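You operate a simulated robot arm through the tools that you are given. There is no shell and no other tool.

You are at the controls of a simulated robot arm. One attempt, no reset.

TASK
Lock the new lower roll's shaft, move its guide to 5 cm and jog the film straight.
Fine: guide lever Free to slide, then Lock; shaft and guide locked, then hold Jog till the edge gauge points at green. Other controls stay.
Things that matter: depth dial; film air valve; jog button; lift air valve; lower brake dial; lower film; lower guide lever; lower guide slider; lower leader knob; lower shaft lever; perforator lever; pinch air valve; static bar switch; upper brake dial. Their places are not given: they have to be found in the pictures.

Only the result counts: the job must be done as asked and must still hold three seconds after the hand-in. Knocking over, shifting, dropping, spilling or breaking anything else fails it.

THE ROBOT
A 6-joint arm with a two-finger gripper, fixed in place. Base frame: the origin is at the foot of the arm, x ahead of it, y to its left, z up. Readings come in mm, rad, newtons and seconds.
Its first joint turns from -2.897 to 2.897 rad. Payload 2.45 kg.
Tool frame: the origin (TCP) lies between the finger pads and is the grasp point; the fingertips stand 20 mm ahead of it; z points along the fingers, y is the line along which they close. Largest opening 140 mm; the body of the gripper starts 168 mm behind the TCP.
Orientation is that of the tool frame in the base frame, as a unit quaternion [w, x, y, z]. With the fingers straight down and closing along the base's y, the tool's x points along the base's -x, its y along +y and its z along -z.

THE INTERFACE
- The arm moves only by the tool play_rows. Its argument "increments" is a list of rows, each a list of 7 numbers: the shift along the tool's x, y, z in mm, then the turn, a rotation vector about the tool's x, y, z in rad, then the finger opening in mm, from 0 to 140. In form: [[dx, dy, dz, wx, wy, wz, claw], ...]. A call has 1 to 20 rows; each row is the pose to reach, as a shift and turn from the pose commanded when the call began, along the tool's axes at that moment. Each row takes 0.2 s and may step no farther than 50 mm and 0.15 rad from the row before; otherwise, or with a gripper value out of range, the whole call is refused. Where a pose cannot be reached the arm comes as near as it can. A force on the tool above 90 N (or 10 N above the force at the start of the call, whichever is more), or a blocked arm, ends the call early, and 0.2 s more pass. Each finger travels about 45 mm/s and halts on what it meets, pressing with about 44 N; the grip force reading is that of the motor and also rises with nothing between the fingers. The clock runs only during rows and for 0.2 s after the last one: add rows that repeat a pose to give the fingers time. It gives the time, the measured TCP pose, the force on the tool (base axes), the opening and the grip force at its end, in the units of the frame above (readings bear some noise), with the torque about the TCP (base axes, N m) and any sound that the robot's microphone picked up.
- Cameras (640 x 400 px; columns grow to the right, rows downward): "scene" is fixed at [401.4, 651.4, 1165.6]; the picture's right is [-0.66, -0.76, 0.00], its down [-0.09, 0.08, -0.99] and it looks along [0.75, -0.65, -0.12] (base axes); focal length 281 px, centre (320, 200). "wrist" rides on the gripper at [78, 11, -209] in the tool frame; the picture's right is [-0.14, 0.99, 0.00], its down [-0.92, -0.13, -0.37] and it looks along [-0.36, -0.05, 0.93] (tool axes); focal length 280 px, centre (320, 200).
- grab_frame(camera): a new picture of that camera. It takes no simulated time.
- point_at(camera, pixels): there is no depth. For up to 12 entries [column, row, z] of the newest picture of that camera ("zoom" is the newest enlarged one), the place [x, y] in the base frame at which the ray of that pixel passes the height z, good to about 2 mm, but the place of the scene camera against the robot may be out by one fixed shift of up to 12 mm in any direction. It takes no simulated time.
- zoom(camera, box): a new picture of the part [left, top, right, bottom] of that camera's present view, enlarged. It takes no simulated time.
- close_job(): hands the job in; it is judged then, once.

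Unless the task says otherwise, let go and move clear before handing in.

The tools are called after ">>>" by a JSON object that holds its "api" and its "payload". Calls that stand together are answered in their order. play_rows: Moves the arm, as the interface text tells. Its arguments: {"type":"object","properties":{"increments":{"type":"array"}},"required":["increments"]} The other tools are called the same way: grab_frame (camera) takes a picture; point_at (camera, pixels) gives the place at which the rays of pixels pass given heights; zoom (camera, box) takes an enlarged picture of a part of a camera's view; close_job () hands the job in.

At the start:

```text
t: 0.0
eef_pos: [687.2, -78.8, 1345.4]
tool_rot: [0.0, 0.0, 1.0, -0.001]
force: [0.0, -0.2, -0.7]
wrist_torque: [-0.02, -0.01, 0.0]
width: 140.1
finger_force: 0.2
```

scene: 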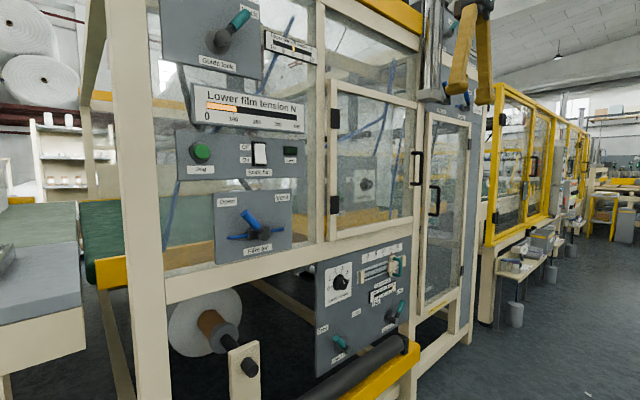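
wrist: 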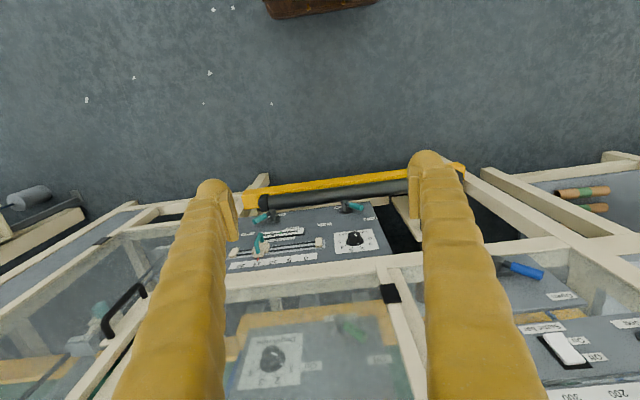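

The scene picture shows the lower panel (around pixels 315-410, 235-375) with a dial, a guide slider and levers, and Jog at (200,152). I'll zoom in to read the labels.

>>> {"api": "zoom", "payload": {"camera": "scene", "box": [300, 225, 420, 385]}}

>>> {"api": "zoom", "payload": {"camera": "scene", "box": [150, 70, 320, 270]}}

>>> {"api": "zoom", "payload": {"camera": "scene", "box": [150, 0, 330, 90]}}

>>> {"api": "zoom", "payload": {"camera": "wrist", "box": [220, 170, 420, 290]}}

```text
2.50 times, centred on (360, 305) of scene
```

zoom: 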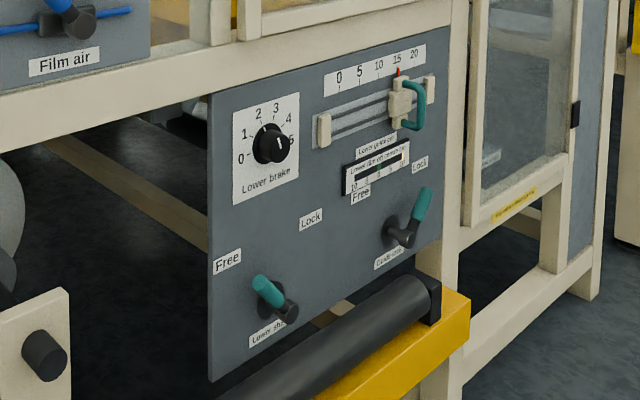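

```text
2.00 times, centred on (235, 170) of scene
```

zoom: 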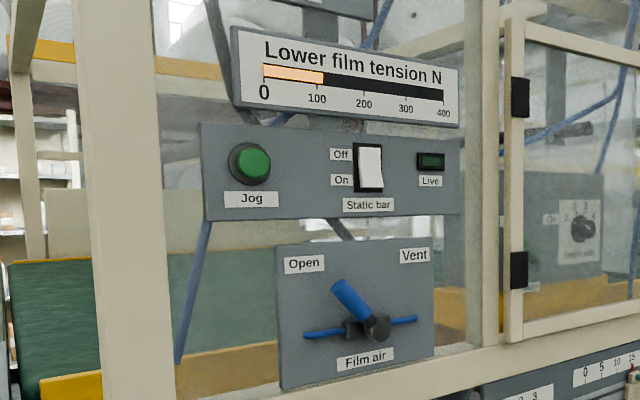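

```text
3.56 times, centred on (240, 45) of scene
```

zoom: 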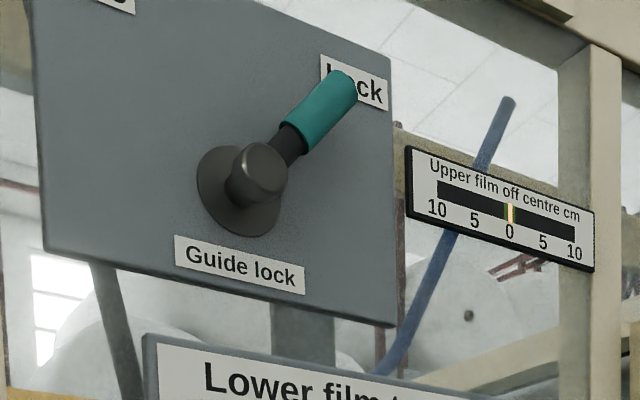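

```text
3.20 times, centred on (320, 230) of wrist
```

zoom: 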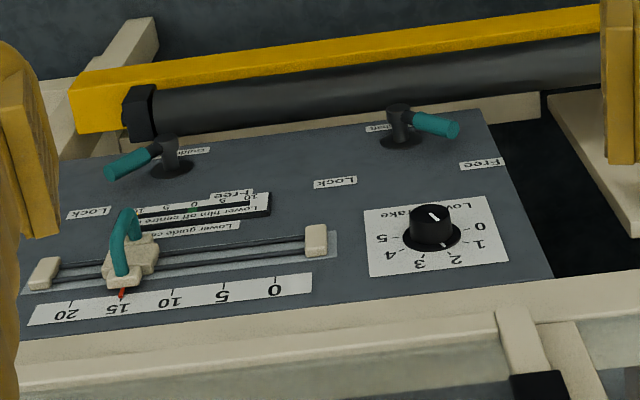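

The panel is an upright face at about x=1070 that looks toward the robot. The shaft lever's handle is at Free and the guide lever's is at Lock, and the slider sits at 15. I want the tool pointing at the panel with the camera on top, so I'll try a half turn of the wrist first.

>>> {"api": "play_rows", "payload": {"increments": [[0, 0, 0, 0, 0, 0.15, 140], [0, 0, 0, 0, 0, 0.3, 140], [0, 0, 0, 0, 0, 0.45, 140], [0, 0, 0, 0, 0, 0.6, 140], [0, 0, 0, 0, 0, 0.75, 140], [0, 0, 0, 0, 0, 0.9, 140], [0, 0, 0, 0, 0, 1.05, 140], [0, 0, 0, 0, 0, 1.2, 140], [0, 0, 0, 0, 0, 1.35, 140], [0, 0, 0, 0, 0, 1.5, 140]]}}

>>> {"api": "point_at", "payload": {"camera": "scene", "pixels": [[400, 370, 450], [400, 340, 480], [250, 367, 480], [245, 345, 500]]}}

>>> {"api": "point_at", "payload": {"camera": "wrist", "pixels": [[355, 238, 757], [260, 247, 750], [345, 207, 540], [273, 217, 560], [300, 185, 450]]}}

```text
t: 2.2
eef_pos: [687.7, -77.9, 1346.3]
tool_rot: [0.0, 0.683, 0.731, 0.0]
force: [-1.1, 0.0, 0.4]
wrist_torque: [-0.01, 0.04, 0.01]
width: 139.9
finger_force: 0.0
```

```text
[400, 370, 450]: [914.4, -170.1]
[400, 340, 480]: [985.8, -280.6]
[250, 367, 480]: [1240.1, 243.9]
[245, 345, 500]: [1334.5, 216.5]
```

```text
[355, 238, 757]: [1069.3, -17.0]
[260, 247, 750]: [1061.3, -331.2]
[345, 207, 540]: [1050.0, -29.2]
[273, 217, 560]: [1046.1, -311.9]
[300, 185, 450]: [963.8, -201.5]
```

The wrist turned 1.5 rad cleanly. I'll continue to the full half turn.

>>> {"api": "play_rows", "payload": {"increments": [[0, 0, 0, 0, 0, 0.15, 140], [0, 0, 0, 0, 0, 0.3, 140], [0, 0, 0, 0, 0, 0.45, 140], [0, 0, 0, 0, 0, 0.6, 140], [0, 0, 0, 0, 0, 0.75, 140], [0, 0, 0, 0, 0, 0.9, 140], [0, 0, 0, 0, 0, 1.05, 140], [0, 0, 0, 0, 0, 1.2, 140], [0, 0, 0, 0, 0, 1.35, 140], [0, 0, 0, 0, 0, 1.5, 140], [0, 0, 0, 0, 0, 1.6416, 140]]}}

```text
t: 4.6
eef_pos: [687.2, -81.3, 1344.7]
tool_rot: [-0.003, 1.0, 0.003, 0.001]
force: [-1.0, 0.6, -0.9]
wrist_torque: [0.01, 0.02, 0.04]
width: 140.2
finger_force: 0.0
```

The half turn is done. Next I'll pitch the tool up to point along +x while coming down.

>>> {"api": "play_rows", "payload": {"increments": [[0, 0, 20, 0, 0.15, 0, 140], [0, 0, 50, 0, 0.3, 0, 140], [0, 0, 85, 0, 0.45, 0, 140], [0, 0, 120, 0, 0.6, 0, 140], [0, 0, 155, 0, 0.75, 0, 140], [0, 0, 190, 0, 0.9, 0, 140], [0, 0, 225, 0, 1.05, 0, 140], [0, 0, 260, 0, 1.2, 0, 140], [0, 0, 300, 0, 1.35, 0, 140], [0, 0, 345, 0, 1.5, 0, 140], [0, 0, 390, 0, 1.5708, 0, 140]]}}

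>>> {"api": "grab_frame", "payload": {"camera": "wrist"}}

>>> {"api": "grab_frame", "payload": {"camera": "scene"}}

```text
t: 7.2
eef_pos: [788.2, -90.8, 1047.3]
tool_rot: [-0.021, 0.67, 0.04, 0.741]
force: [0.1, 0.1, -0.4]
wrist_torque: [0.02, -0.08, -0.02]
width: 140.1
finger_force: 0.1
out of reach, approached as far as the arm can: row 6, 7, 8, 9, 10, 11
stopped in row 11: the arm was blocked; the commanded pose is now the measured one
```

```text
taken
```

wrist: 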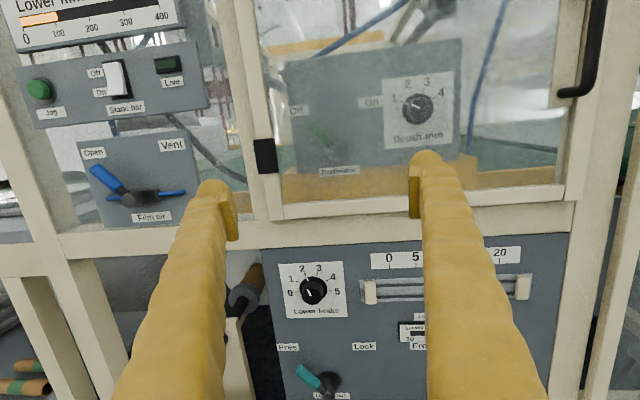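

```text
taken
```

scene: 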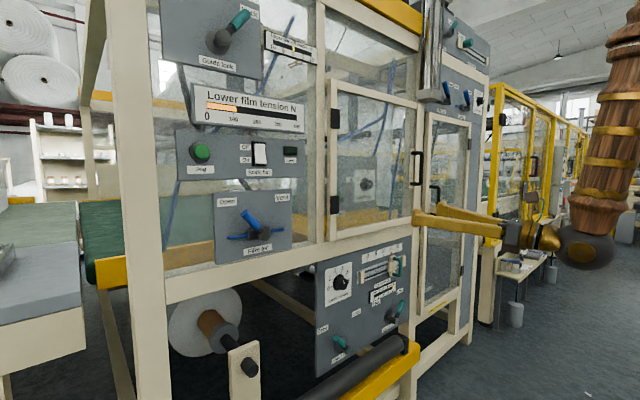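

The tool now points roughly at the panel, about 6° off because that pose was too close to the base. I'll correct it and lower to in front of the lower panel for a closer look.

>>> {"api": "play_rows", "payload": {"increments": [[-35, 7.5, 20, -0.02, -0.03, 0.007, 140], [-80, 15, 30, -0.04, -0.06, 0.014, 140], [-125, 25, 35, -0.06, -0.08, 0.02, 140], [-170, 35, 40, -0.086, -0.1, 0.027, 140], [-215, 45, 40, -0.086, -0.1, 0.027, 140], [-260, 55, 40, -0.086, -0.1, 0.027, 140], [-305, 65, 40, -0.086, -0.1, 0.027, 140], [-355, 75, 40, -0.086, -0.1, 0.027, 140]]}}

>>> {"api": "grab_frame", "payload": {"camera": "wrist"}}

>>> {"api": "grab_frame", "payload": {"camera": "scene"}}

```text
refused: row 8 steps farther than a row can; nothing moved
```

```text
taken
```

wrist: 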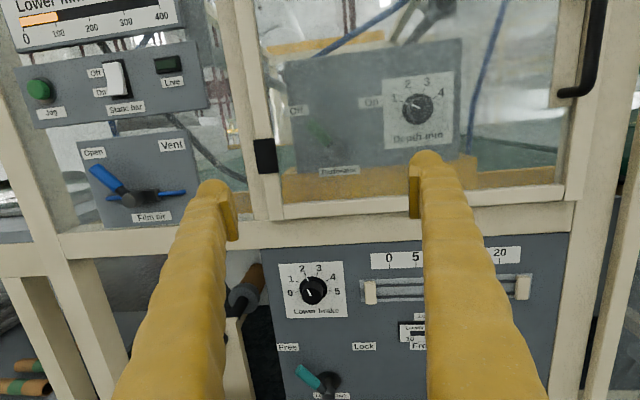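

```text
taken
```

scene: 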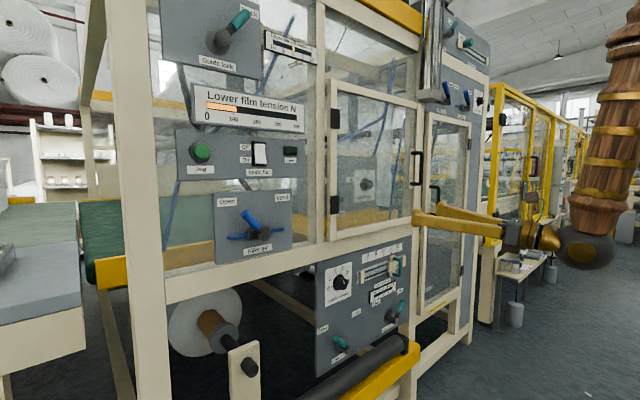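

One row stepped slightly too far, so I'll resend with smaller steps.

>>> {"api": "play_rows", "payload": {"increments": [[-35, 7.5, 20, -0.02, -0.03, 0.007, 140], [-75, 15, 30, -0.04, -0.06, 0.014, 140], [-115, 25, 35, -0.06, -0.08, 0.02, 140], [-155, 35, 40, -0.086, -0.1, 0.027, 140], [-195, 45, 40, -0.086, -0.1, 0.027, 140], [-235, 55, 40, -0.086, -0.1, 0.027, 140], [-275, 65, 40, -0.086, -0.1, 0.027, 140], [-315, 75, 40, -0.086, -0.1, 0.027, 140], [-355, 75, 40, -0.086, -0.1, 0.027, 140]]}}

>>> {"api": "grab_frame", "payload": {"camera": "wrist"}}

>>> {"api": "grab_frame", "payload": {"camera": "scene"}}

```text
t: 9.2
eef_pos: [870.7, -168.7, 702.4]
tool_rot: [0.001, 0.706, 0.0, 0.708]
force: [0.9, -0.4, 0.1]
wrist_torque: [0.0, 0.0, 0.03]
width: 139.8
finger_force: 0.0
out of reach, approached as far as the arm can: row 4
```

```text
taken
```

wrist: 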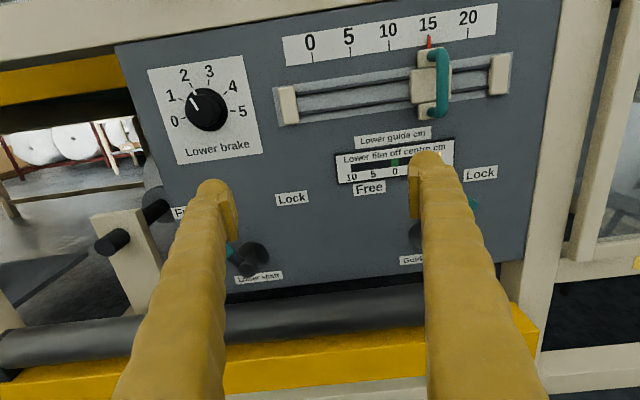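

```text
taken
```

scene: 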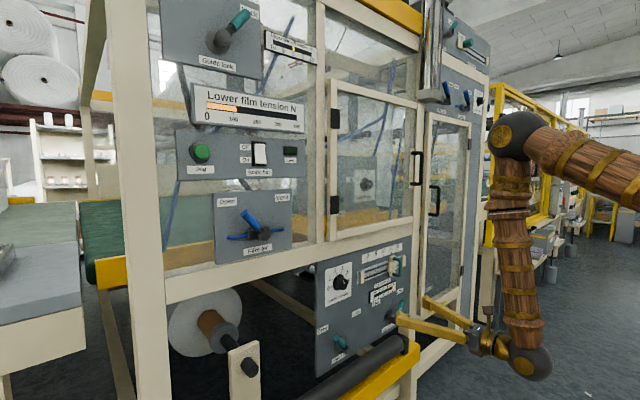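

I now have a good upright view: shaft hub near (247,260), guide slider pointer at 15 (430,40), gauge at (395,165). I'll shift sideways to see the shaft lever between the fingers.

>>> {"api": "play_rows", "payload": {"increments": [[-20, -40, 0, 0, 0, 0, 140], [-40, -80, 0, 0, 0, 0, 140], [-60, -120, 0, 0, 0, 0, 140], [-80, -150, 0, 0, 0, 0, 140]]}}

>>> {"api": "grab_frame", "payload": {"camera": "wrist"}}

>>> {"api": "zoom", "payload": {"camera": "wrist", "box": [220, 100, 420, 300]}}

>>> {"api": "zoom", "payload": {"camera": "scene", "box": [310, 300, 430, 380]}}

```text
t: 10.2
eef_pos: [855.5, -73.8, 616.4]
tool_rot: [-0.027, 0.704, 0.028, 0.709]
force: [-0.3, -0.5, -0.3]
wrist_torque: [0.02, 0.04, 0.02]
width: 139.6
finger_force: 0.0
out of reach, approached as far as the arm can: row 1, 2, 3, 4
```

```text
taken
```

wrist: 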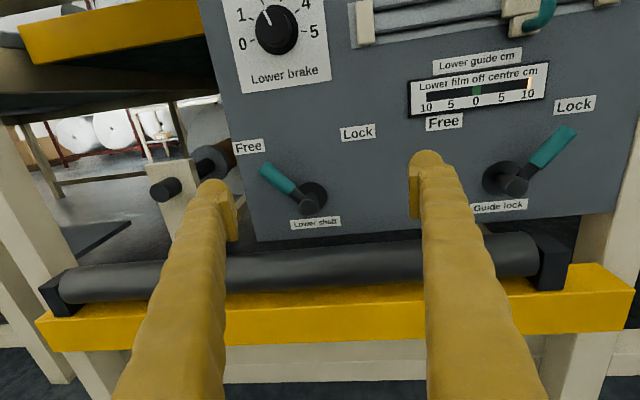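

```text
2.00 times, centred on (320, 200) of wrist
```

zoom: 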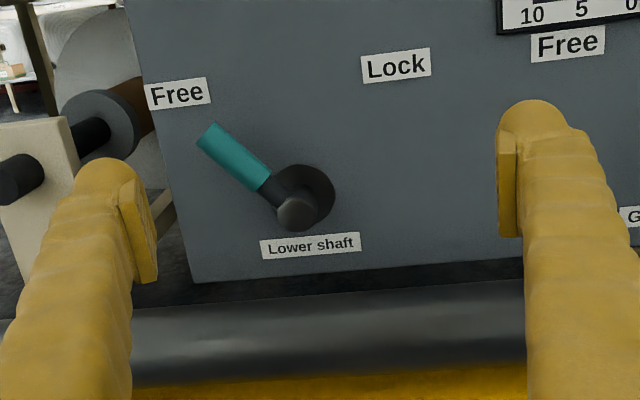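

```text
5.00 times, centred on (370, 340) of scene
```

zoom: 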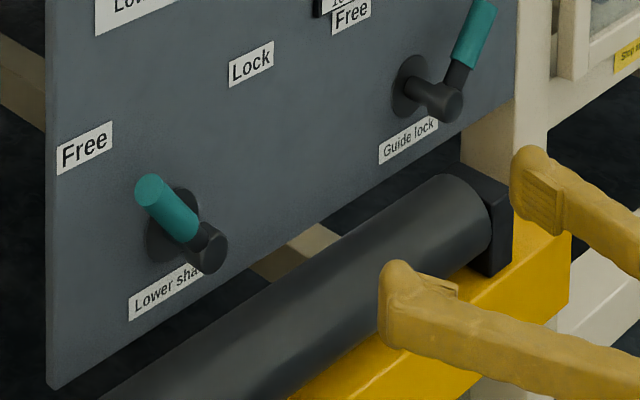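

The shaft lever (hub cap about (1018,-32,542)) leans to Free at the upper left, about 85 mm long. I'll close the fingers and take position on its left side, out from the panel, then check before pushing it over to Lock.

>>> {"api": "play_rows", "payload": {"increments": [[-5, -15, 35, -0.02, 0, 0, 100], [-12, -45, 60, -0.04, 0, 0, 80], [-20, -75, 75, -0.06, -0.005, 0, 60], [-30, -110, 86, -0.0777, -0.007, 0.001, 40], [-41, -143, 86, -0.0777, -0.007, 0.001, 20], [-41, -143, 86, -0.0777, -0.007, 0.001, 0], [-41, -143, 86, -0.0777, -0.007, 0.001, 0], [-41, -143, 86, -0.0777, -0.007, 0.001, 0]]}}

>>> {"api": "grab_frame", "payload": {"camera": "wrist"}}

>>> {"api": "grab_frame", "payload": {"camera": "scene"}}

```text
t: 12.0
eef_pos: [914.9, -19.1, 575.4]
tool_rot: [-0.055, 0.702, 0.054, 0.708]
force: [-0.5, 0.2, 0.4]
wrist_torque: [0.01, -0.03, 0.0]
width: 0.0
finger_force: 10.9
out of reach, approached as far as the arm can: row 1, 2, 3, 4, 5, 6, 7, 8
```

```text
taken
```

wrist: 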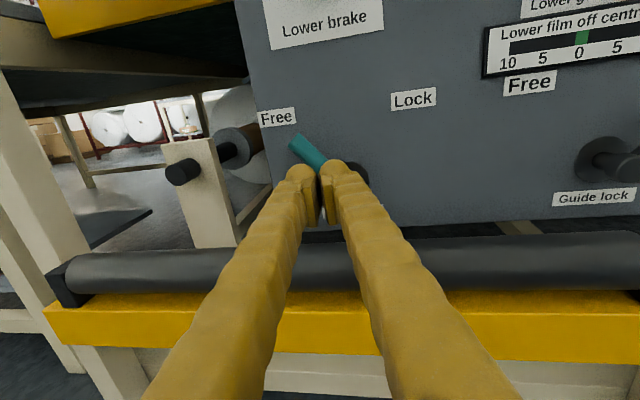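

```text
taken
```

scene: 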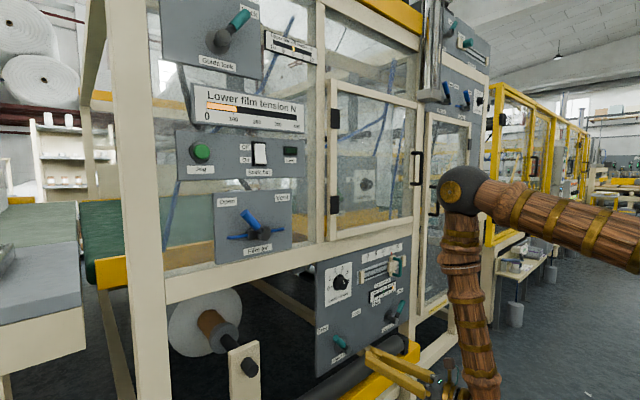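

The arm settled with an 8.9° yaw to the left. It seems it can't point less than about 10° left of radial here, so I'll use more yaw (17°), move left of the lever at z 575 and then go forward beside it.

>>> {"api": "play_rows", "payload": {"increments": [[0, -30, 10, 0.07, 0, 0, 0], [0, -60, 20, 0.14, 0, 0, 0], [0, -90.6, 29.3, 0.14, 0, 0, 0], [0, -90.6, 29.3, 0.14, 0, 0, 0]]}}

>>> {"api": "grab_frame", "payload": {"camera": "wrist"}}

```text
t: 13.0
eef_pos: [932.1, 78.1, 576.3]
tool_rot: [-0.103, 0.696, 0.103, 0.703]
force: [0.3, 0.7, 0.0]
wrist_torque: [-0.04, 0.04, 0.0]
width: 0.2
finger_force: 29.3
```

```text
taken
```

wrist: 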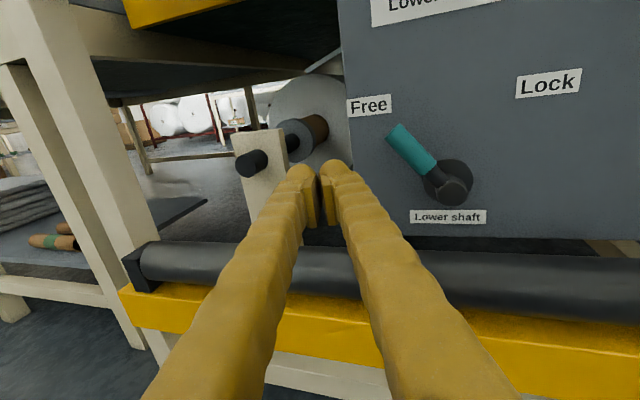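

The lever is clear in view (cap (453,192), tip (400,135)), which puts the cap at (1018,-30,543) and the tip near (1028,19,602). I'll go forward beside it and push it toward Lock.

>>> {"api": "play_rows", "payload": {"increments": [[-3, 10, 30, 0, 0, 0, 0], [-6, 20, 60, 0, 0, 0, 0], [-8, 30, 89, 0, 0, 0, 0], [-8, 30, 89, 0, 0, 0, 0]]}}

>>> {"api": "grab_frame", "payload": {"camera": "wrist"}}

>>> {"api": "zoom", "payload": {"camera": "scene", "box": [300, 290, 460, 390]}}

```text
t: 14.0
eef_pos: [1027.2, 72.8, 567.2]
tool_rot: [-0.104, 0.696, 0.104, 0.703]
force: [-0.4, 0.3, -0.1]
wrist_torque: [-0.02, -0.04, -0.01]
width: 0.0
finger_force: 29.6
```

```text
taken
```

wrist: 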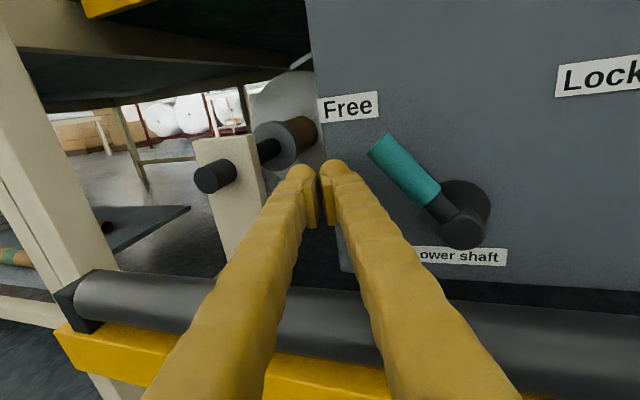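

```text
4.00 times, centred on (380, 340) of scene
```

zoom: 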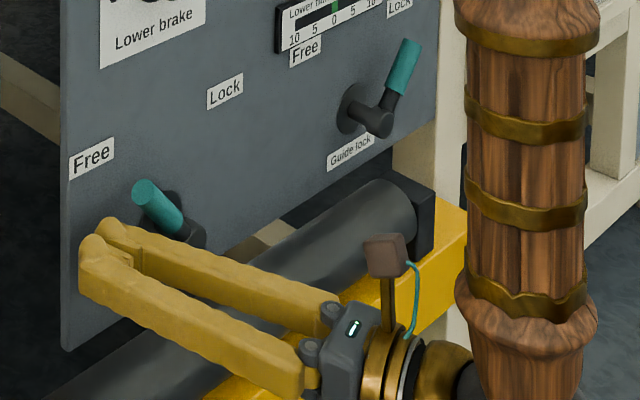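

The fingers now stand lower-left of the handle. I'll sweep to -y, rising a bit, to carry the lever to Lock.

>>> {"api": "play_rows", "payload": {"increments": [[0, 14.4, -4.3, 0, 0, 0, 0], [2, 28.7, -8.6, 0, 0, 0, 0], [5, 43, -13, 0, 0, 0, 0], [9, 57.4, -17.3, 0, 0, 0, 0], [13, 71.8, -21.6, 0, 0, 0, 0], [18, 86, -26, 0, 0, 0, 0], [23, 98, -29.5, 0, 0, 0, 0], [27, 107, -32, 0, 0, 0, 0]]}}

>>> {"api": "grab_frame", "payload": {"camera": "wrist"}}

>>> {"api": "zoom", "payload": {"camera": "scene", "box": [300, 290, 460, 390]}}

```text
t: 15.9
eef_pos: [1026.0, -29.6, 595.0]
tool_rot: [-0.109, 0.696, 0.108, 0.701]
force: [-12.7, 13.6, 10.3]
wrist_torque: [-0.06, 0.08, -0.23]
width: 0.0
finger_force: 29.6
stopped in row 8: the force on the tool passed its limit at 94 N (the readings are from after the stop); the commanded pose is now the measured one
```

```text
taken
```

wrist: 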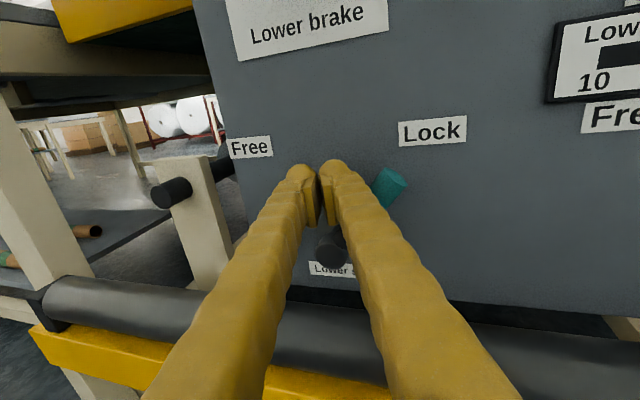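

```text
4.00 times, centred on (380, 340) of scene
```

zoom: 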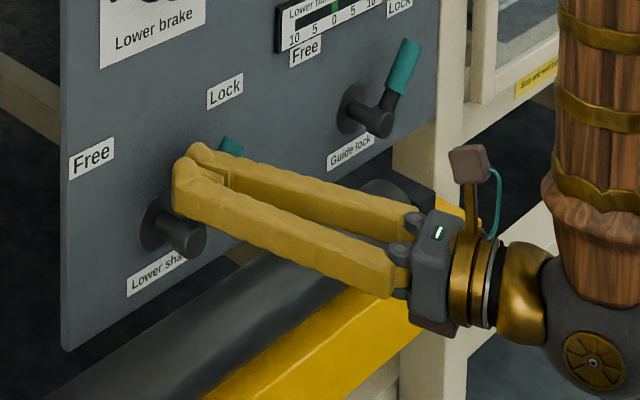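

The lever swung right and met its stop (94 N). I'll back off to the left and out, then look at it.

>>> {"api": "play_rows", "payload": {"increments": [[3, -12, 3, 0, 0, 0, 0], [5, -24, 0, 0, 0, 0, 0], [5, -24, -40, 0, 0, 0, 0], [5, -24, -80, 0, 0, 0, 0]]}}

>>> {"api": "grab_frame", "payload": {"camera": "wrist"}}

>>> {"api": "zoom", "payload": {"camera": "scene", "box": [300, 290, 460, 390]}}

```text
t: 16.9
eef_pos: [942.7, -32.2, 597.8]
tool_rot: [-0.109, 0.696, 0.107, 0.701]
force: [-0.8, 0.5, -0.5]
wrist_torque: [0.0, -0.01, -0.03]
width: 0.0
finger_force: 29.1
```

```text
taken
```

wrist: 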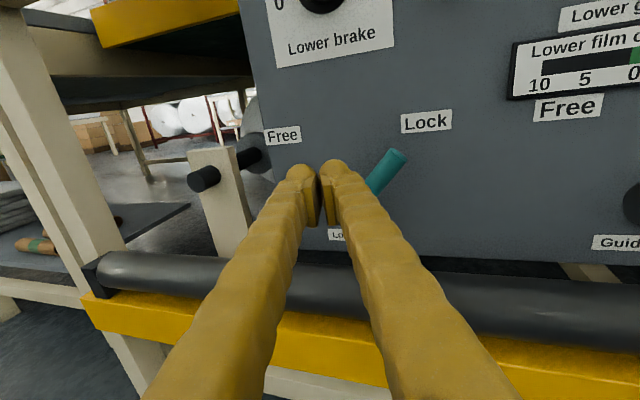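

```text
4.00 times, centred on (380, 340) of scene
```

zoom: 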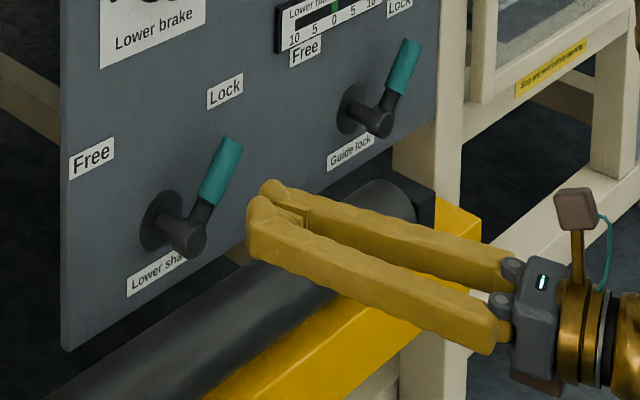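

The shaft lever now leans to Lock at the same angle as the locked guide lever. I'll travel to the right of the guide lever (hub about (1018,-310,544)), straightening the yaw on the way.

>>> {"api": "play_rows", "payload": {"increments": [[-3, 40, -13, -0.034, 0, 0, 0], [-6, 80, -27, -0.068, 0, 0, 0], [-10, 120, -41, -0.102, 0, 0, 0], [-13, 161, -54, -0.136, 0, 0, 0], [-16, 201, -68, -0.17, 0, 0, 0], [-20, 241, -82, -0.205, 0, 0, 0], [-23, 282, -96, -0.239, 0, 0, 0], [-26, 322, -109, -0.273, 0, 0, 0], [-30, 362, -123, -0.307, 0, 0, 0], [-30, 362, -123, -0.307, 0, 0, 0]]}}

>>> {"api": "grab_frame", "payload": {"camera": "wrist"}}

>>> {"api": "zoom", "payload": {"camera": "scene", "box": [320, 270, 480, 370]}}

```text
t: 19.1
eef_pos: [934.1, -417.4, 564.4]
tool_rot: [-0.001, 0.705, -0.001, 0.709]
force: [-0.5, 0.3, 0.2]
wrist_torque: [-0.01, 0.0, 0.0]
width: 0.2
finger_force: 29.4
```

```text
taken
```

wrist: 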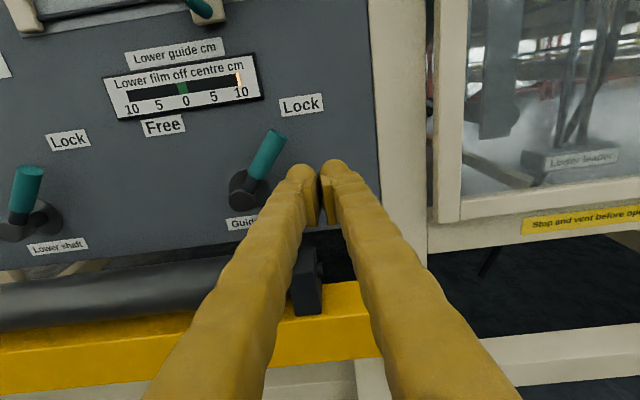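

```text
4.00 times, centred on (400, 320) of scene
```

zoom: 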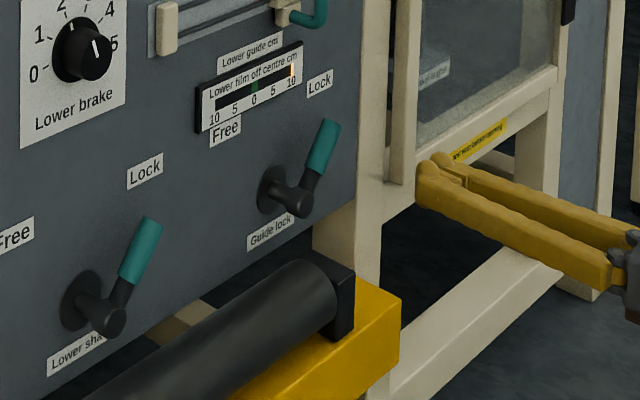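

I'm placed right of the guide lever (tip at (273,137)). I'll go forward beside it and sweep it to the left, to Free.

>>> {"api": "play_rows", "payload": {"increments": [[2, 6, 30, 0, 0, 0, 0], [4, 6, 60, 0, 0, 0, 0], [4, 6, 92, 0, 0, 0, 0], [4, 6, 92, 0, 0, 0, 0], [4, -9, 92, 0, 0, 0, 0], [6, -24, 92, 0, 0, 0, 0], [9, -39, 92, 0, 0, 0, 0], [13, -54, 92, 0, 0, 0, 0], [17, -69, 92, 0, 0, 0, 0], [22, -82, 92, 0, 0, 0, 0], [27, -94, 92, 0, 0, 0, 0], [31, -103, 92, 0, 0, 0, 0], [31, -112, 92, 0, 0, 0, 0]]}}

>>> {"api": "grab_frame", "payload": {"camera": "wrist"}}

>>> {"api": "zoom", "payload": {"camera": "scene", "box": [320, 270, 480, 370]}}

```text
t: 21.9
eef_pos: [1025.3, -314.8, 601.7]
tool_rot: [0.006, 0.704, -0.007, 0.711]
force: [-4.5, -17.6, 7.8]
wrist_torque: [-0.07, -0.03, -0.09]
width: 0.0
finger_force: 28.9
stopped in row 13: the force on the tool passed its limit at 99 N (the readings are from after the stop); the commanded pose is now the measured one
```

```text
taken
```

wrist: 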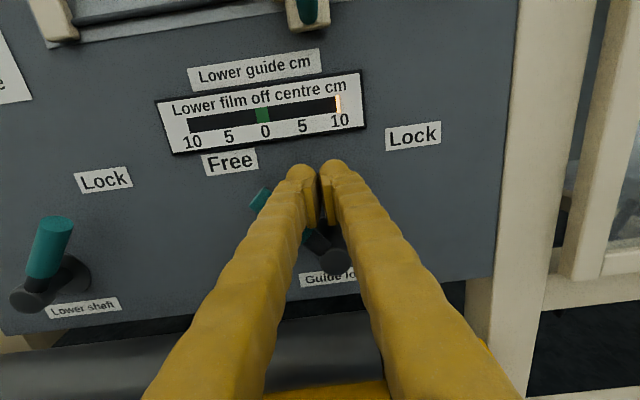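

```text
4.00 times, centred on (400, 320) of scene
```

zoom: 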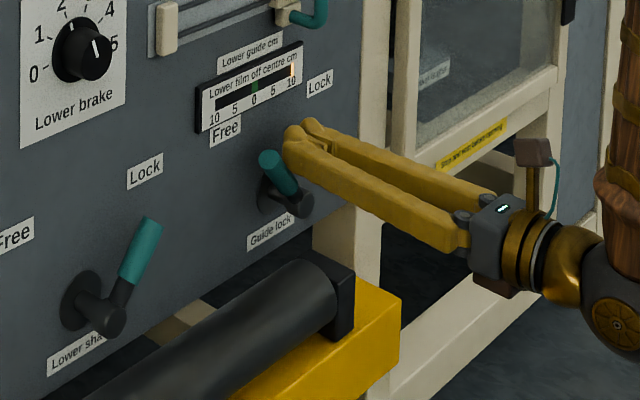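

The guide lever now points to Free at the upper left. I'll back off, rise to the slider height and open the fingers around the slider handle.

>>> {"api": "play_rows", "payload": {"increments": [[2, 14, -3, 0, 0, 0, 0], [2, 15, -45, 0.018, 0, 0, 0], [20, 15, -90, 0.018, 0, 0, 10], [60, 15, -110, 0.018, 0, 0, 30], [100, 15, -110, 0.018, 0, 0, 50], [140, 15, -110, 0.018, 0, 0, 70], [163, 15, -110, 0.018, 0, 0, 80], [163, 15, -110, 0.018, 0, 0, 80]]}}

>>> {"api": "grab_frame", "payload": {"camera": "wrist"}}

>>> {"api": "zoom", "payload": {"camera": "scene", "box": [320, 230, 480, 330]}}

```text
t: 23.8
eef_pos: [912.4, -326.4, 763.3]
tool_rot: [-0.002, 0.704, 0.001, 0.71]
force: [0.4, -0.2, 0.6]
wrist_torque: [-0.03, -0.01, -0.02]
width: 80.0
finger_force: 0.2
```

```text
taken
```

wrist: 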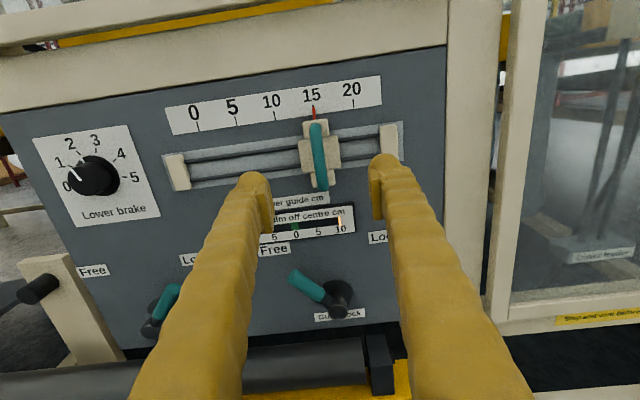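

```text
4.00 times, centred on (400, 280) of scene
```

zoom: 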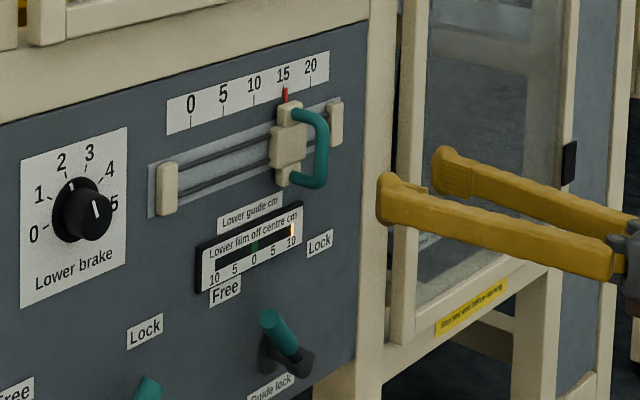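

The slider handle's vertical bar is at (319,155) in the wrist view, about (1024,-327,770), with the pointer at 15. I'll move in with the fingers astride the bar and check before closing.

>>> {"api": "play_rows", "payload": {"increments": [[1, 0, 30, 0, 0, 0, 80], [2, 1, 60, 0, 0, 0, 80], [3, 1, 85, 0, 0, 0, 80], [4, 1, 107, 0, 0, 0, 80], [4, 1, 107, 0, 0, 0, 80]]}}

>>> {"api": "grab_frame", "payload": {"camera": "wrist"}}

>>> {"api": "zoom", "payload": {"camera": "scene", "box": [320, 230, 480, 330]}}

>>> {"api": "zoom", "payload": {"camera": "wrist", "box": [220, 60, 420, 200]}}

```text
t: 24.9
eef_pos: [1020.0, -327.0, 767.5]
tool_rot: [-0.001, 0.704, 0.0, 0.71]
force: [-0.8, 0.2, 0.3]
wrist_torque: [-0.03, -0.02, -0.01]
width: 79.9
finger_force: 0.1
```

```text
taken
```

wrist: 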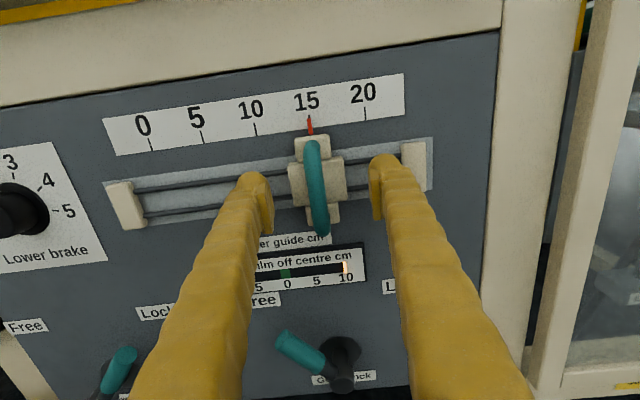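

```text
4.00 times, centred on (400, 280) of scene
```

zoom: 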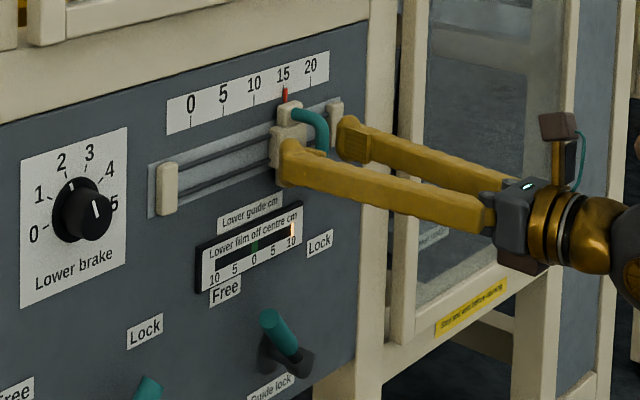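

```text
2.86 times, centred on (320, 130) of wrist
```

zoom: 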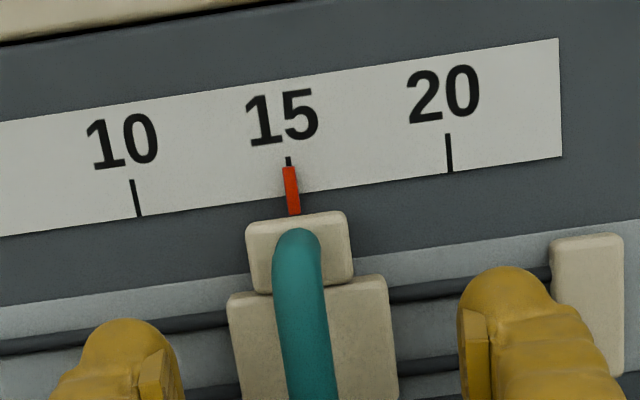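

The fingers stand astride the bar. I'll close on it.

>>> {"api": "play_rows", "payload": {"increments": [[0, 0, 0, 0, 0, 0, 50], [0, 0, 0, 0, 0, 0, 30], [0, 0, 0, 0, 0, 0, 15], [0, 0, 0, 0, 0, 0, 8], [0, 0, 0, 0, 0, 0, 4], [0, 0, 0, 0, 0, 0, 4]]}}

>>> {"api": "zoom", "payload": {"camera": "wrist", "box": [220, 60, 420, 200]}}

>>> {"api": "zoom", "payload": {"camera": "scene", "box": [320, 230, 480, 330]}}

```text
t: 26.4
eef_pos: [1019.3, -326.1, 767.8]
tool_rot: [-0.001, 0.704, 0.0, 0.71]
force: [4.7, 5.2, 0.5]
wrist_torque: [-0.06, 0.01, 0.03]
width: 10.0
finger_force: 37.2
```

```text
2.86 times, centred on (320, 130) of wrist
```

zoom: 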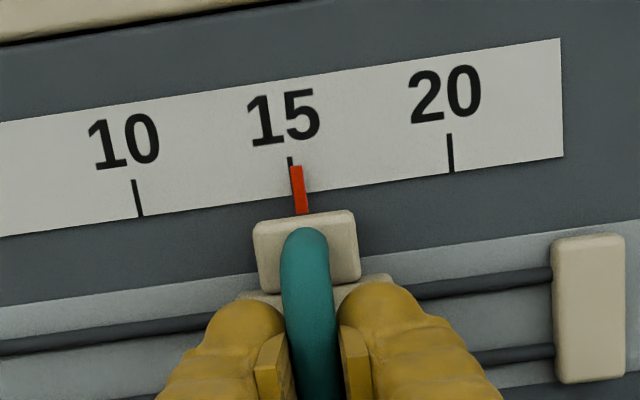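

```text
4.00 times, centred on (400, 280) of scene
```

zoom: 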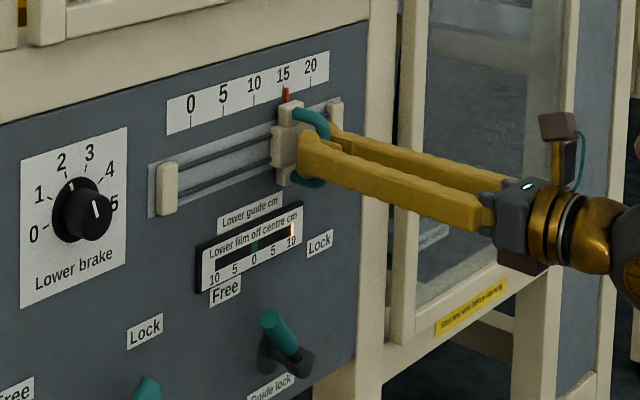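

The bar is gripped (10 mm) and the pointer shifted only a hair past 15. I'll slide left 92 mm and then read the scale.

>>> {"api": "play_rows", "payload": {"increments": [[0, -8, 0, 0, 0, 0, 4], [0, -20, 0, 0, 0, 0, 4], [0, -32, 0, 0, 0, 0, 4], [0, -44, 0, 0, 0, 0, 4], [0, -56, 0, 0, 0, 0, 4], [0, -68, 0, 0, 0, 0, 4], [0, -80, 0, 0, 0, 0, 4], [0, -92, 0, 0, 0, 0, 4], [0, -92, 0, 0, 0, 0, 4]]}}

>>> {"api": "zoom", "payload": {"camera": "wrist", "box": [220, 60, 420, 200]}}

>>> {"api": "zoom", "payload": {"camera": "scene", "box": [320, 230, 480, 330]}}

```text
t: 28.4
eef_pos: [1020.0, -235.7, 768.0]
tool_rot: [-0.002, 0.705, 0.002, 0.709]
force: [-37.5, 3.0, -0.2]
wrist_torque: [-0.14, -0.11, 0.03]
width: 9.6
finger_force: 36.9
```

```text
2.86 times, centred on (320, 130) of wrist
```

zoom: 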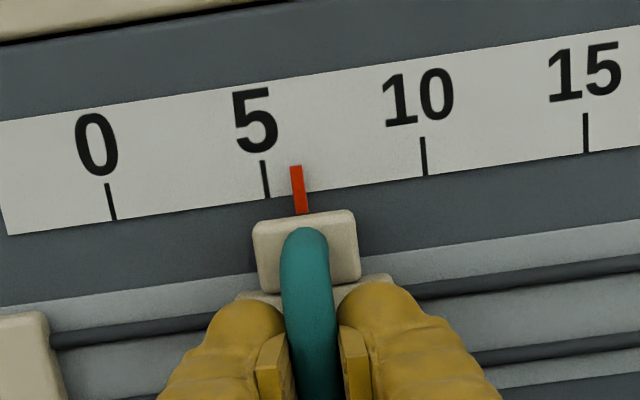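

```text
4.00 times, centred on (400, 280) of scene
```

zoom: 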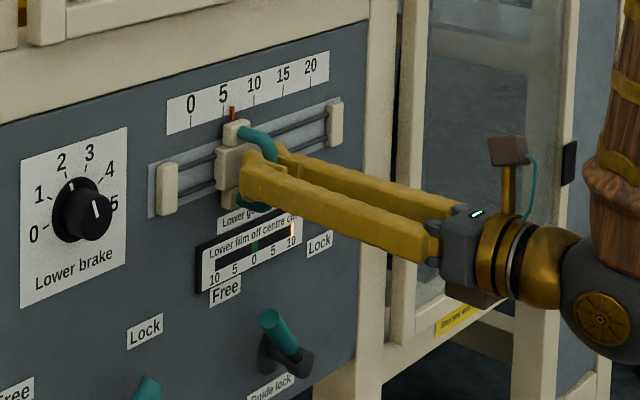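

The pointer reads about 6.05 (33 px past the 5 tick, with 160 px per 5 cm). I'll move 10.4 mm more.

>>> {"api": "play_rows", "payload": {"increments": [[0, -5, 0, 0, 0, 0, 4], [0, -10.4, 0, 0, 0, 0, 4], [0, -10.4, 0, 0, 0, 0, 4]]}}

>>> {"api": "zoom", "payload": {"camera": "wrist", "box": [270, 80, 370, 142]}}

```text
t: 29.1
eef_pos: [1018.5, -226.1, 766.8]
tool_rot: [-0.002, 0.704, 0.001, 0.71]
force: [-2.7, -0.2, -7.6]
wrist_torque: [-0.09, 0.08, -0.02]
width: 9.3
finger_force: 36.7
```

```text
6.40 times, centred on (320, 111) of wrist
```

zoom: 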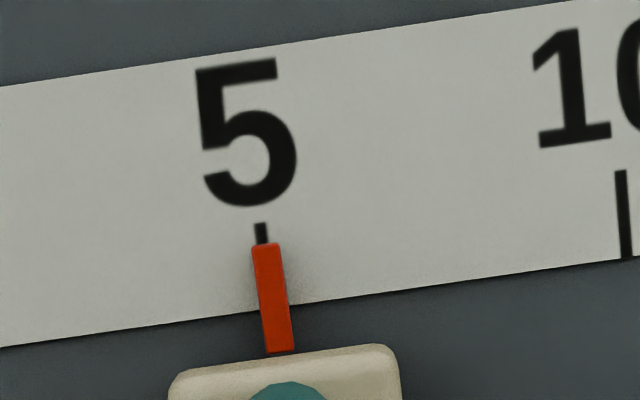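

The pointer is on the 5 tick (tip at 265, tick at 262, about 0.04 cm apart). I'll let go and back straight out.

>>> {"api": "play_rows", "payload": {"increments": [[0, 0, 0, 0, 0, 0, 25], [0, 0, 0, 0, 0, 0, 50], [0, 0, 0, 0, 0, 0, 60], [0, 0, 0, 0, 0, 0, 60], [0, 0, -30, 0, 0, 0, 60], [0, 0, -60, 0, 0, 0, 60], [0, 0, -85, 0, 0, 0, 60]]}}

>>> {"api": "grab_frame", "payload": {"camera": "wrist"}}

>>> {"api": "zoom", "payload": {"camera": "wrist", "box": [250, 70, 390, 160]}}

>>> {"api": "zoom", "payload": {"camera": "scene", "box": [320, 230, 480, 330]}}

```text
t: 30.8
eef_pos: [934.4, -224.9, 767.7]
tool_rot: [-0.002, 0.704, 0.001, 0.71]
force: [0.4, -0.5, -0.3]
wrist_torque: [0.03, 0.02, -0.05]
width: 59.8
finger_force: 0.0
```

```text
taken
```

wrist: 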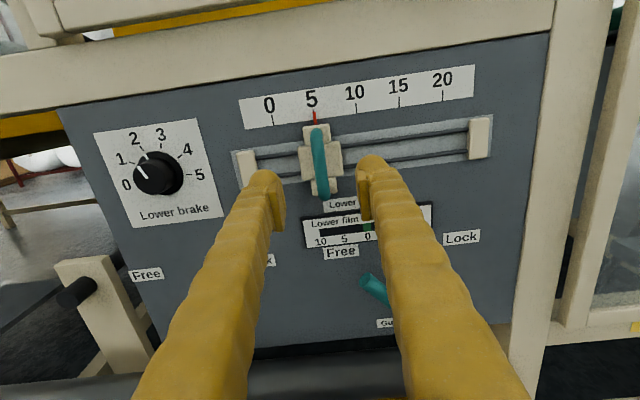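

```text
4.44 times, centred on (320, 115) of wrist
```

zoom: 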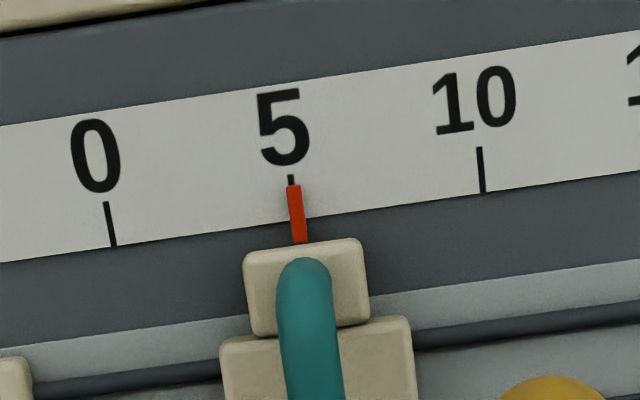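

```text
4.00 times, centred on (400, 280) of scene
```

zoom: 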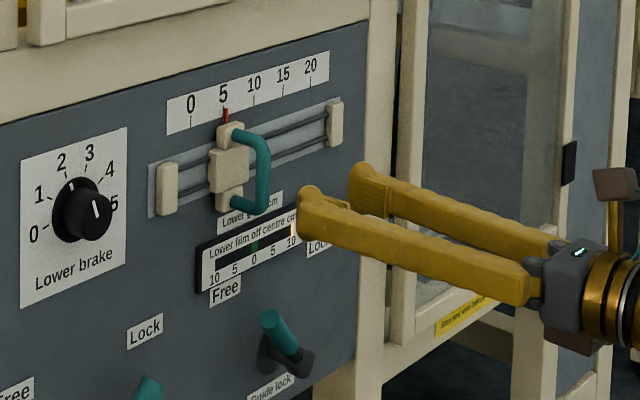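

The slider stays at 5 after release (pointer at 294, tick at 292). I'll lower to the left of the guide lever with closed fingers.

>>> {"api": "play_rows", "payload": {"increments": [[-40, -5, 0, 0.03, 0, 0, 40], [-80, -10, 0, 0.06, 0, 0, 20], [-120, -15, 0, 0.09, 0, 0, 0], [-160, -18, 0, 0.1, 0, 0, 0], [-200, -18, 0, 0.1, 0, 0, 0], [-200, -18, 0, 0.1, 0, 0, 0]]}}

>>> {"api": "grab_frame", "payload": {"camera": "wrist"}}

>>> {"api": "zoom", "payload": {"camera": "scene", "box": [320, 270, 480, 370]}}

```text
t: 32.1
eef_pos: [938.1, -206.8, 568.9]
tool_rot: [-0.036, 0.703, 0.036, 0.709]
force: [0.4, 0.0, 0.2]
wrist_torque: [0.02, 0.03, 0.01]
width: 0.0
finger_force: 29.2
```

```text
taken
```

wrist: 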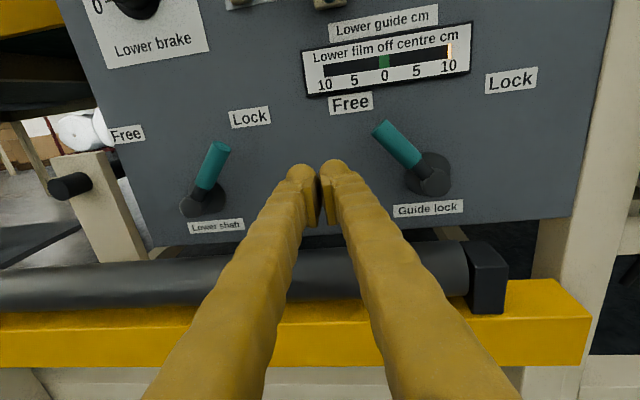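

```text
4.00 times, centred on (400, 320) of scene
```

zoom: 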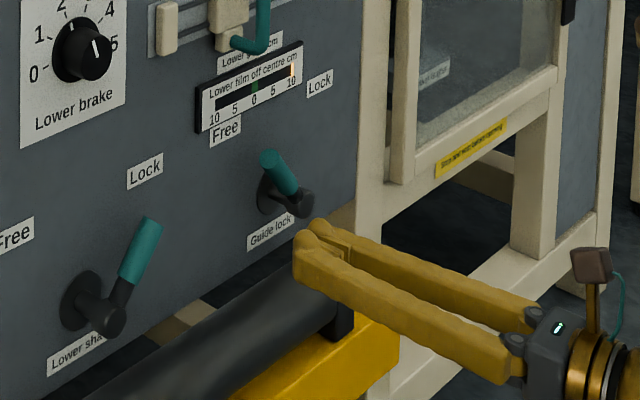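

I'm left of the guide lever, with its hub at about (1018,-316,543). I'll move forward and sweep it right to Lock.

>>> {"api": "play_rows", "payload": {"increments": [[-1, 3, 30, 0, 0, 0, 0], [-1, 6, 60, 0, 0, 0, 0], [-1, 9, 88.6, 0, 0, 0, 0], [-1, 9, 88.6, 0, 0, 0, 0], [-1, 24, 87, 0, 0, 0, 0], [1, 39, 85.5, 0, 0, 0, 0], [4, 54, 84, 0, 0, 0, 0], [8, 69, 82.5, 0, 0, 0, 0], [12, 84, 81, 0, 0, 0, 0], [17, 97, 79.6, 0, 0, 0, 0], [22, 108, 78.5, 0, 0, 0, 0], [26, 116, 77.7, 0, 0, 0, 0], [27, 124, 77, 0, 0, 0, 0]]}}

>>> {"api": "grab_frame", "payload": {"camera": "wrist"}}

>>> {"api": "zoom", "payload": {"camera": "scene", "box": [320, 270, 480, 370]}}

```text
t: 35.0
eef_pos: [1025.0, -320.1, 594.1]
tool_rot: [-0.038, 0.704, 0.038, 0.708]
force: [0.8, 27.1, 1.7]
wrist_torque: [0.38, 0.03, 0.22]
width: 0.1
finger_force: 28.9
```

```text
taken
```

wrist: 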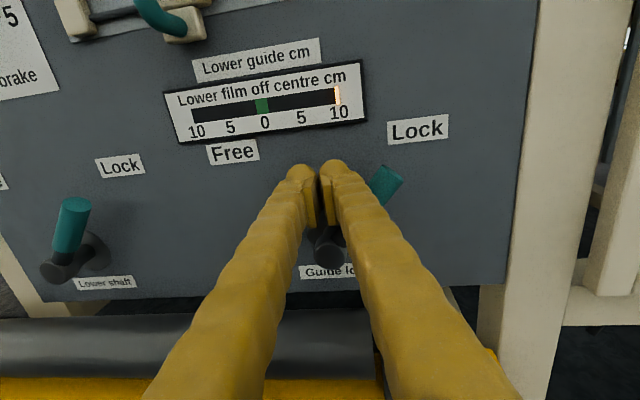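

```text
4.00 times, centred on (400, 320) of scene
```

zoom: 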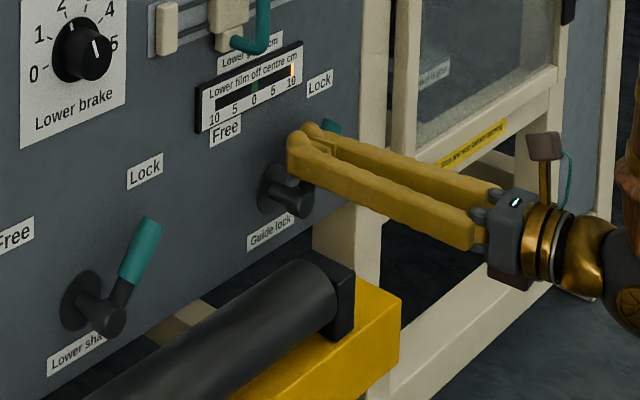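

The lever is nearly over, with 27 N of contact. I'll push a few mm more, lower down, to be sure it's on its stop.

>>> {"api": "play_rows", "payload": {"increments": [[0, 4, 0, 0, 0, 0, 0], [0, 8, -1, 0, 0, 0, 0], [0, 12, -1, 0, 0, 0, 0]]}}

>>> {"api": "grab_frame", "payload": {"camera": "wrist"}}

```text
t: 35.5
eef_pos: [1024.6, -320.4, 594.5]
tool_rot: [-0.042, 0.703, 0.041, 0.709]
force: [-20.3, 19.7, 17.9]
wrist_torque: [-0.15, 0.14, -0.33]
width: 0.0
finger_force: 29.4
stopped in row 2: the force on the tool passed its limit at 98 N (the readings are from after the stop); the commanded pose is now the measured one
```

```text
taken
```

wrist: 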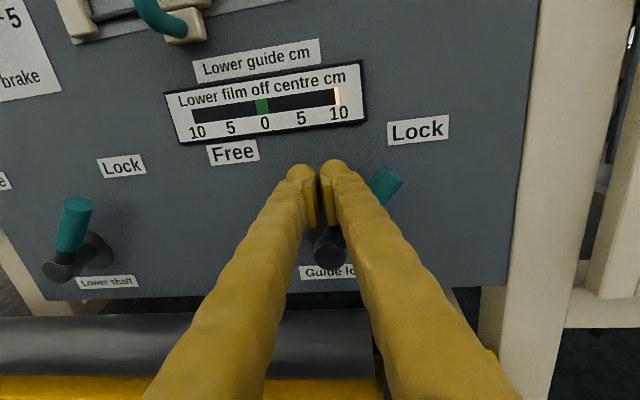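

The lever is on its stop at Lock. I'll back off left and outward, then inspect it.

>>> {"api": "play_rows", "payload": {"increments": [[3, -12, 0, 0, 0, 0, 0], [4, -20, -10, 0, 0, 0, 0], [4, -20, -55, 0, 0, 0, 0], [4, -20, -100, 0, 0, 0, 0], [30, -20, -110, 0, 0, 0, 0], [70, -20, -110, 0, 0, 0, 0]]}}

>>> {"api": "grab_frame", "payload": {"camera": "wrist"}}

>>> {"api": "zoom", "payload": {"camera": "scene", "box": [300, 225, 460, 375]}}

```text
t: 36.9
eef_pos: [915.2, -315.1, 661.8]
tool_rot: [-0.042, 0.703, 0.04, 0.708]
force: [0.3, 0.0, 0.4]
wrist_torque: [-0.01, -0.04, 0.01]
width: 0.1
finger_force: 29.3
```

```text
taken
```

wrist: 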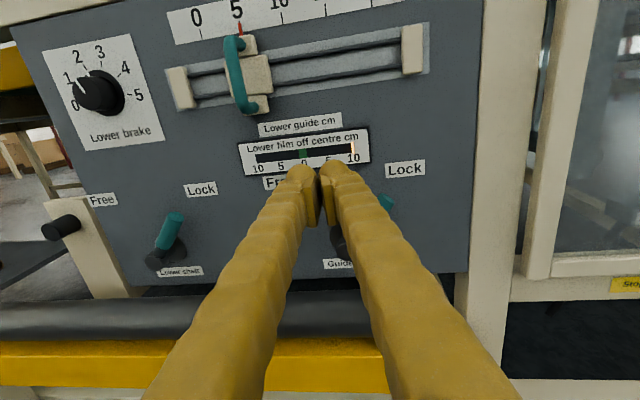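

```text
2.67 times, centred on (380, 300) of scene
```

zoom: 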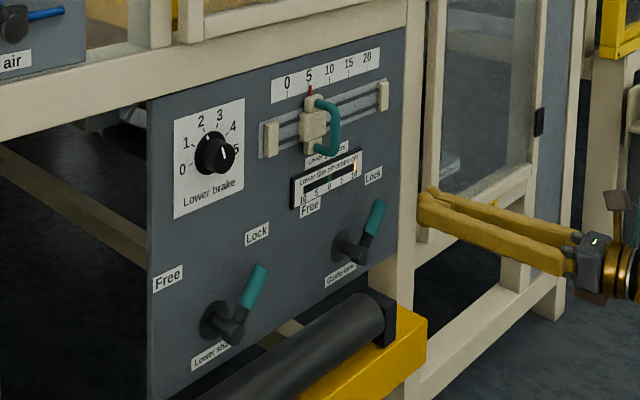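

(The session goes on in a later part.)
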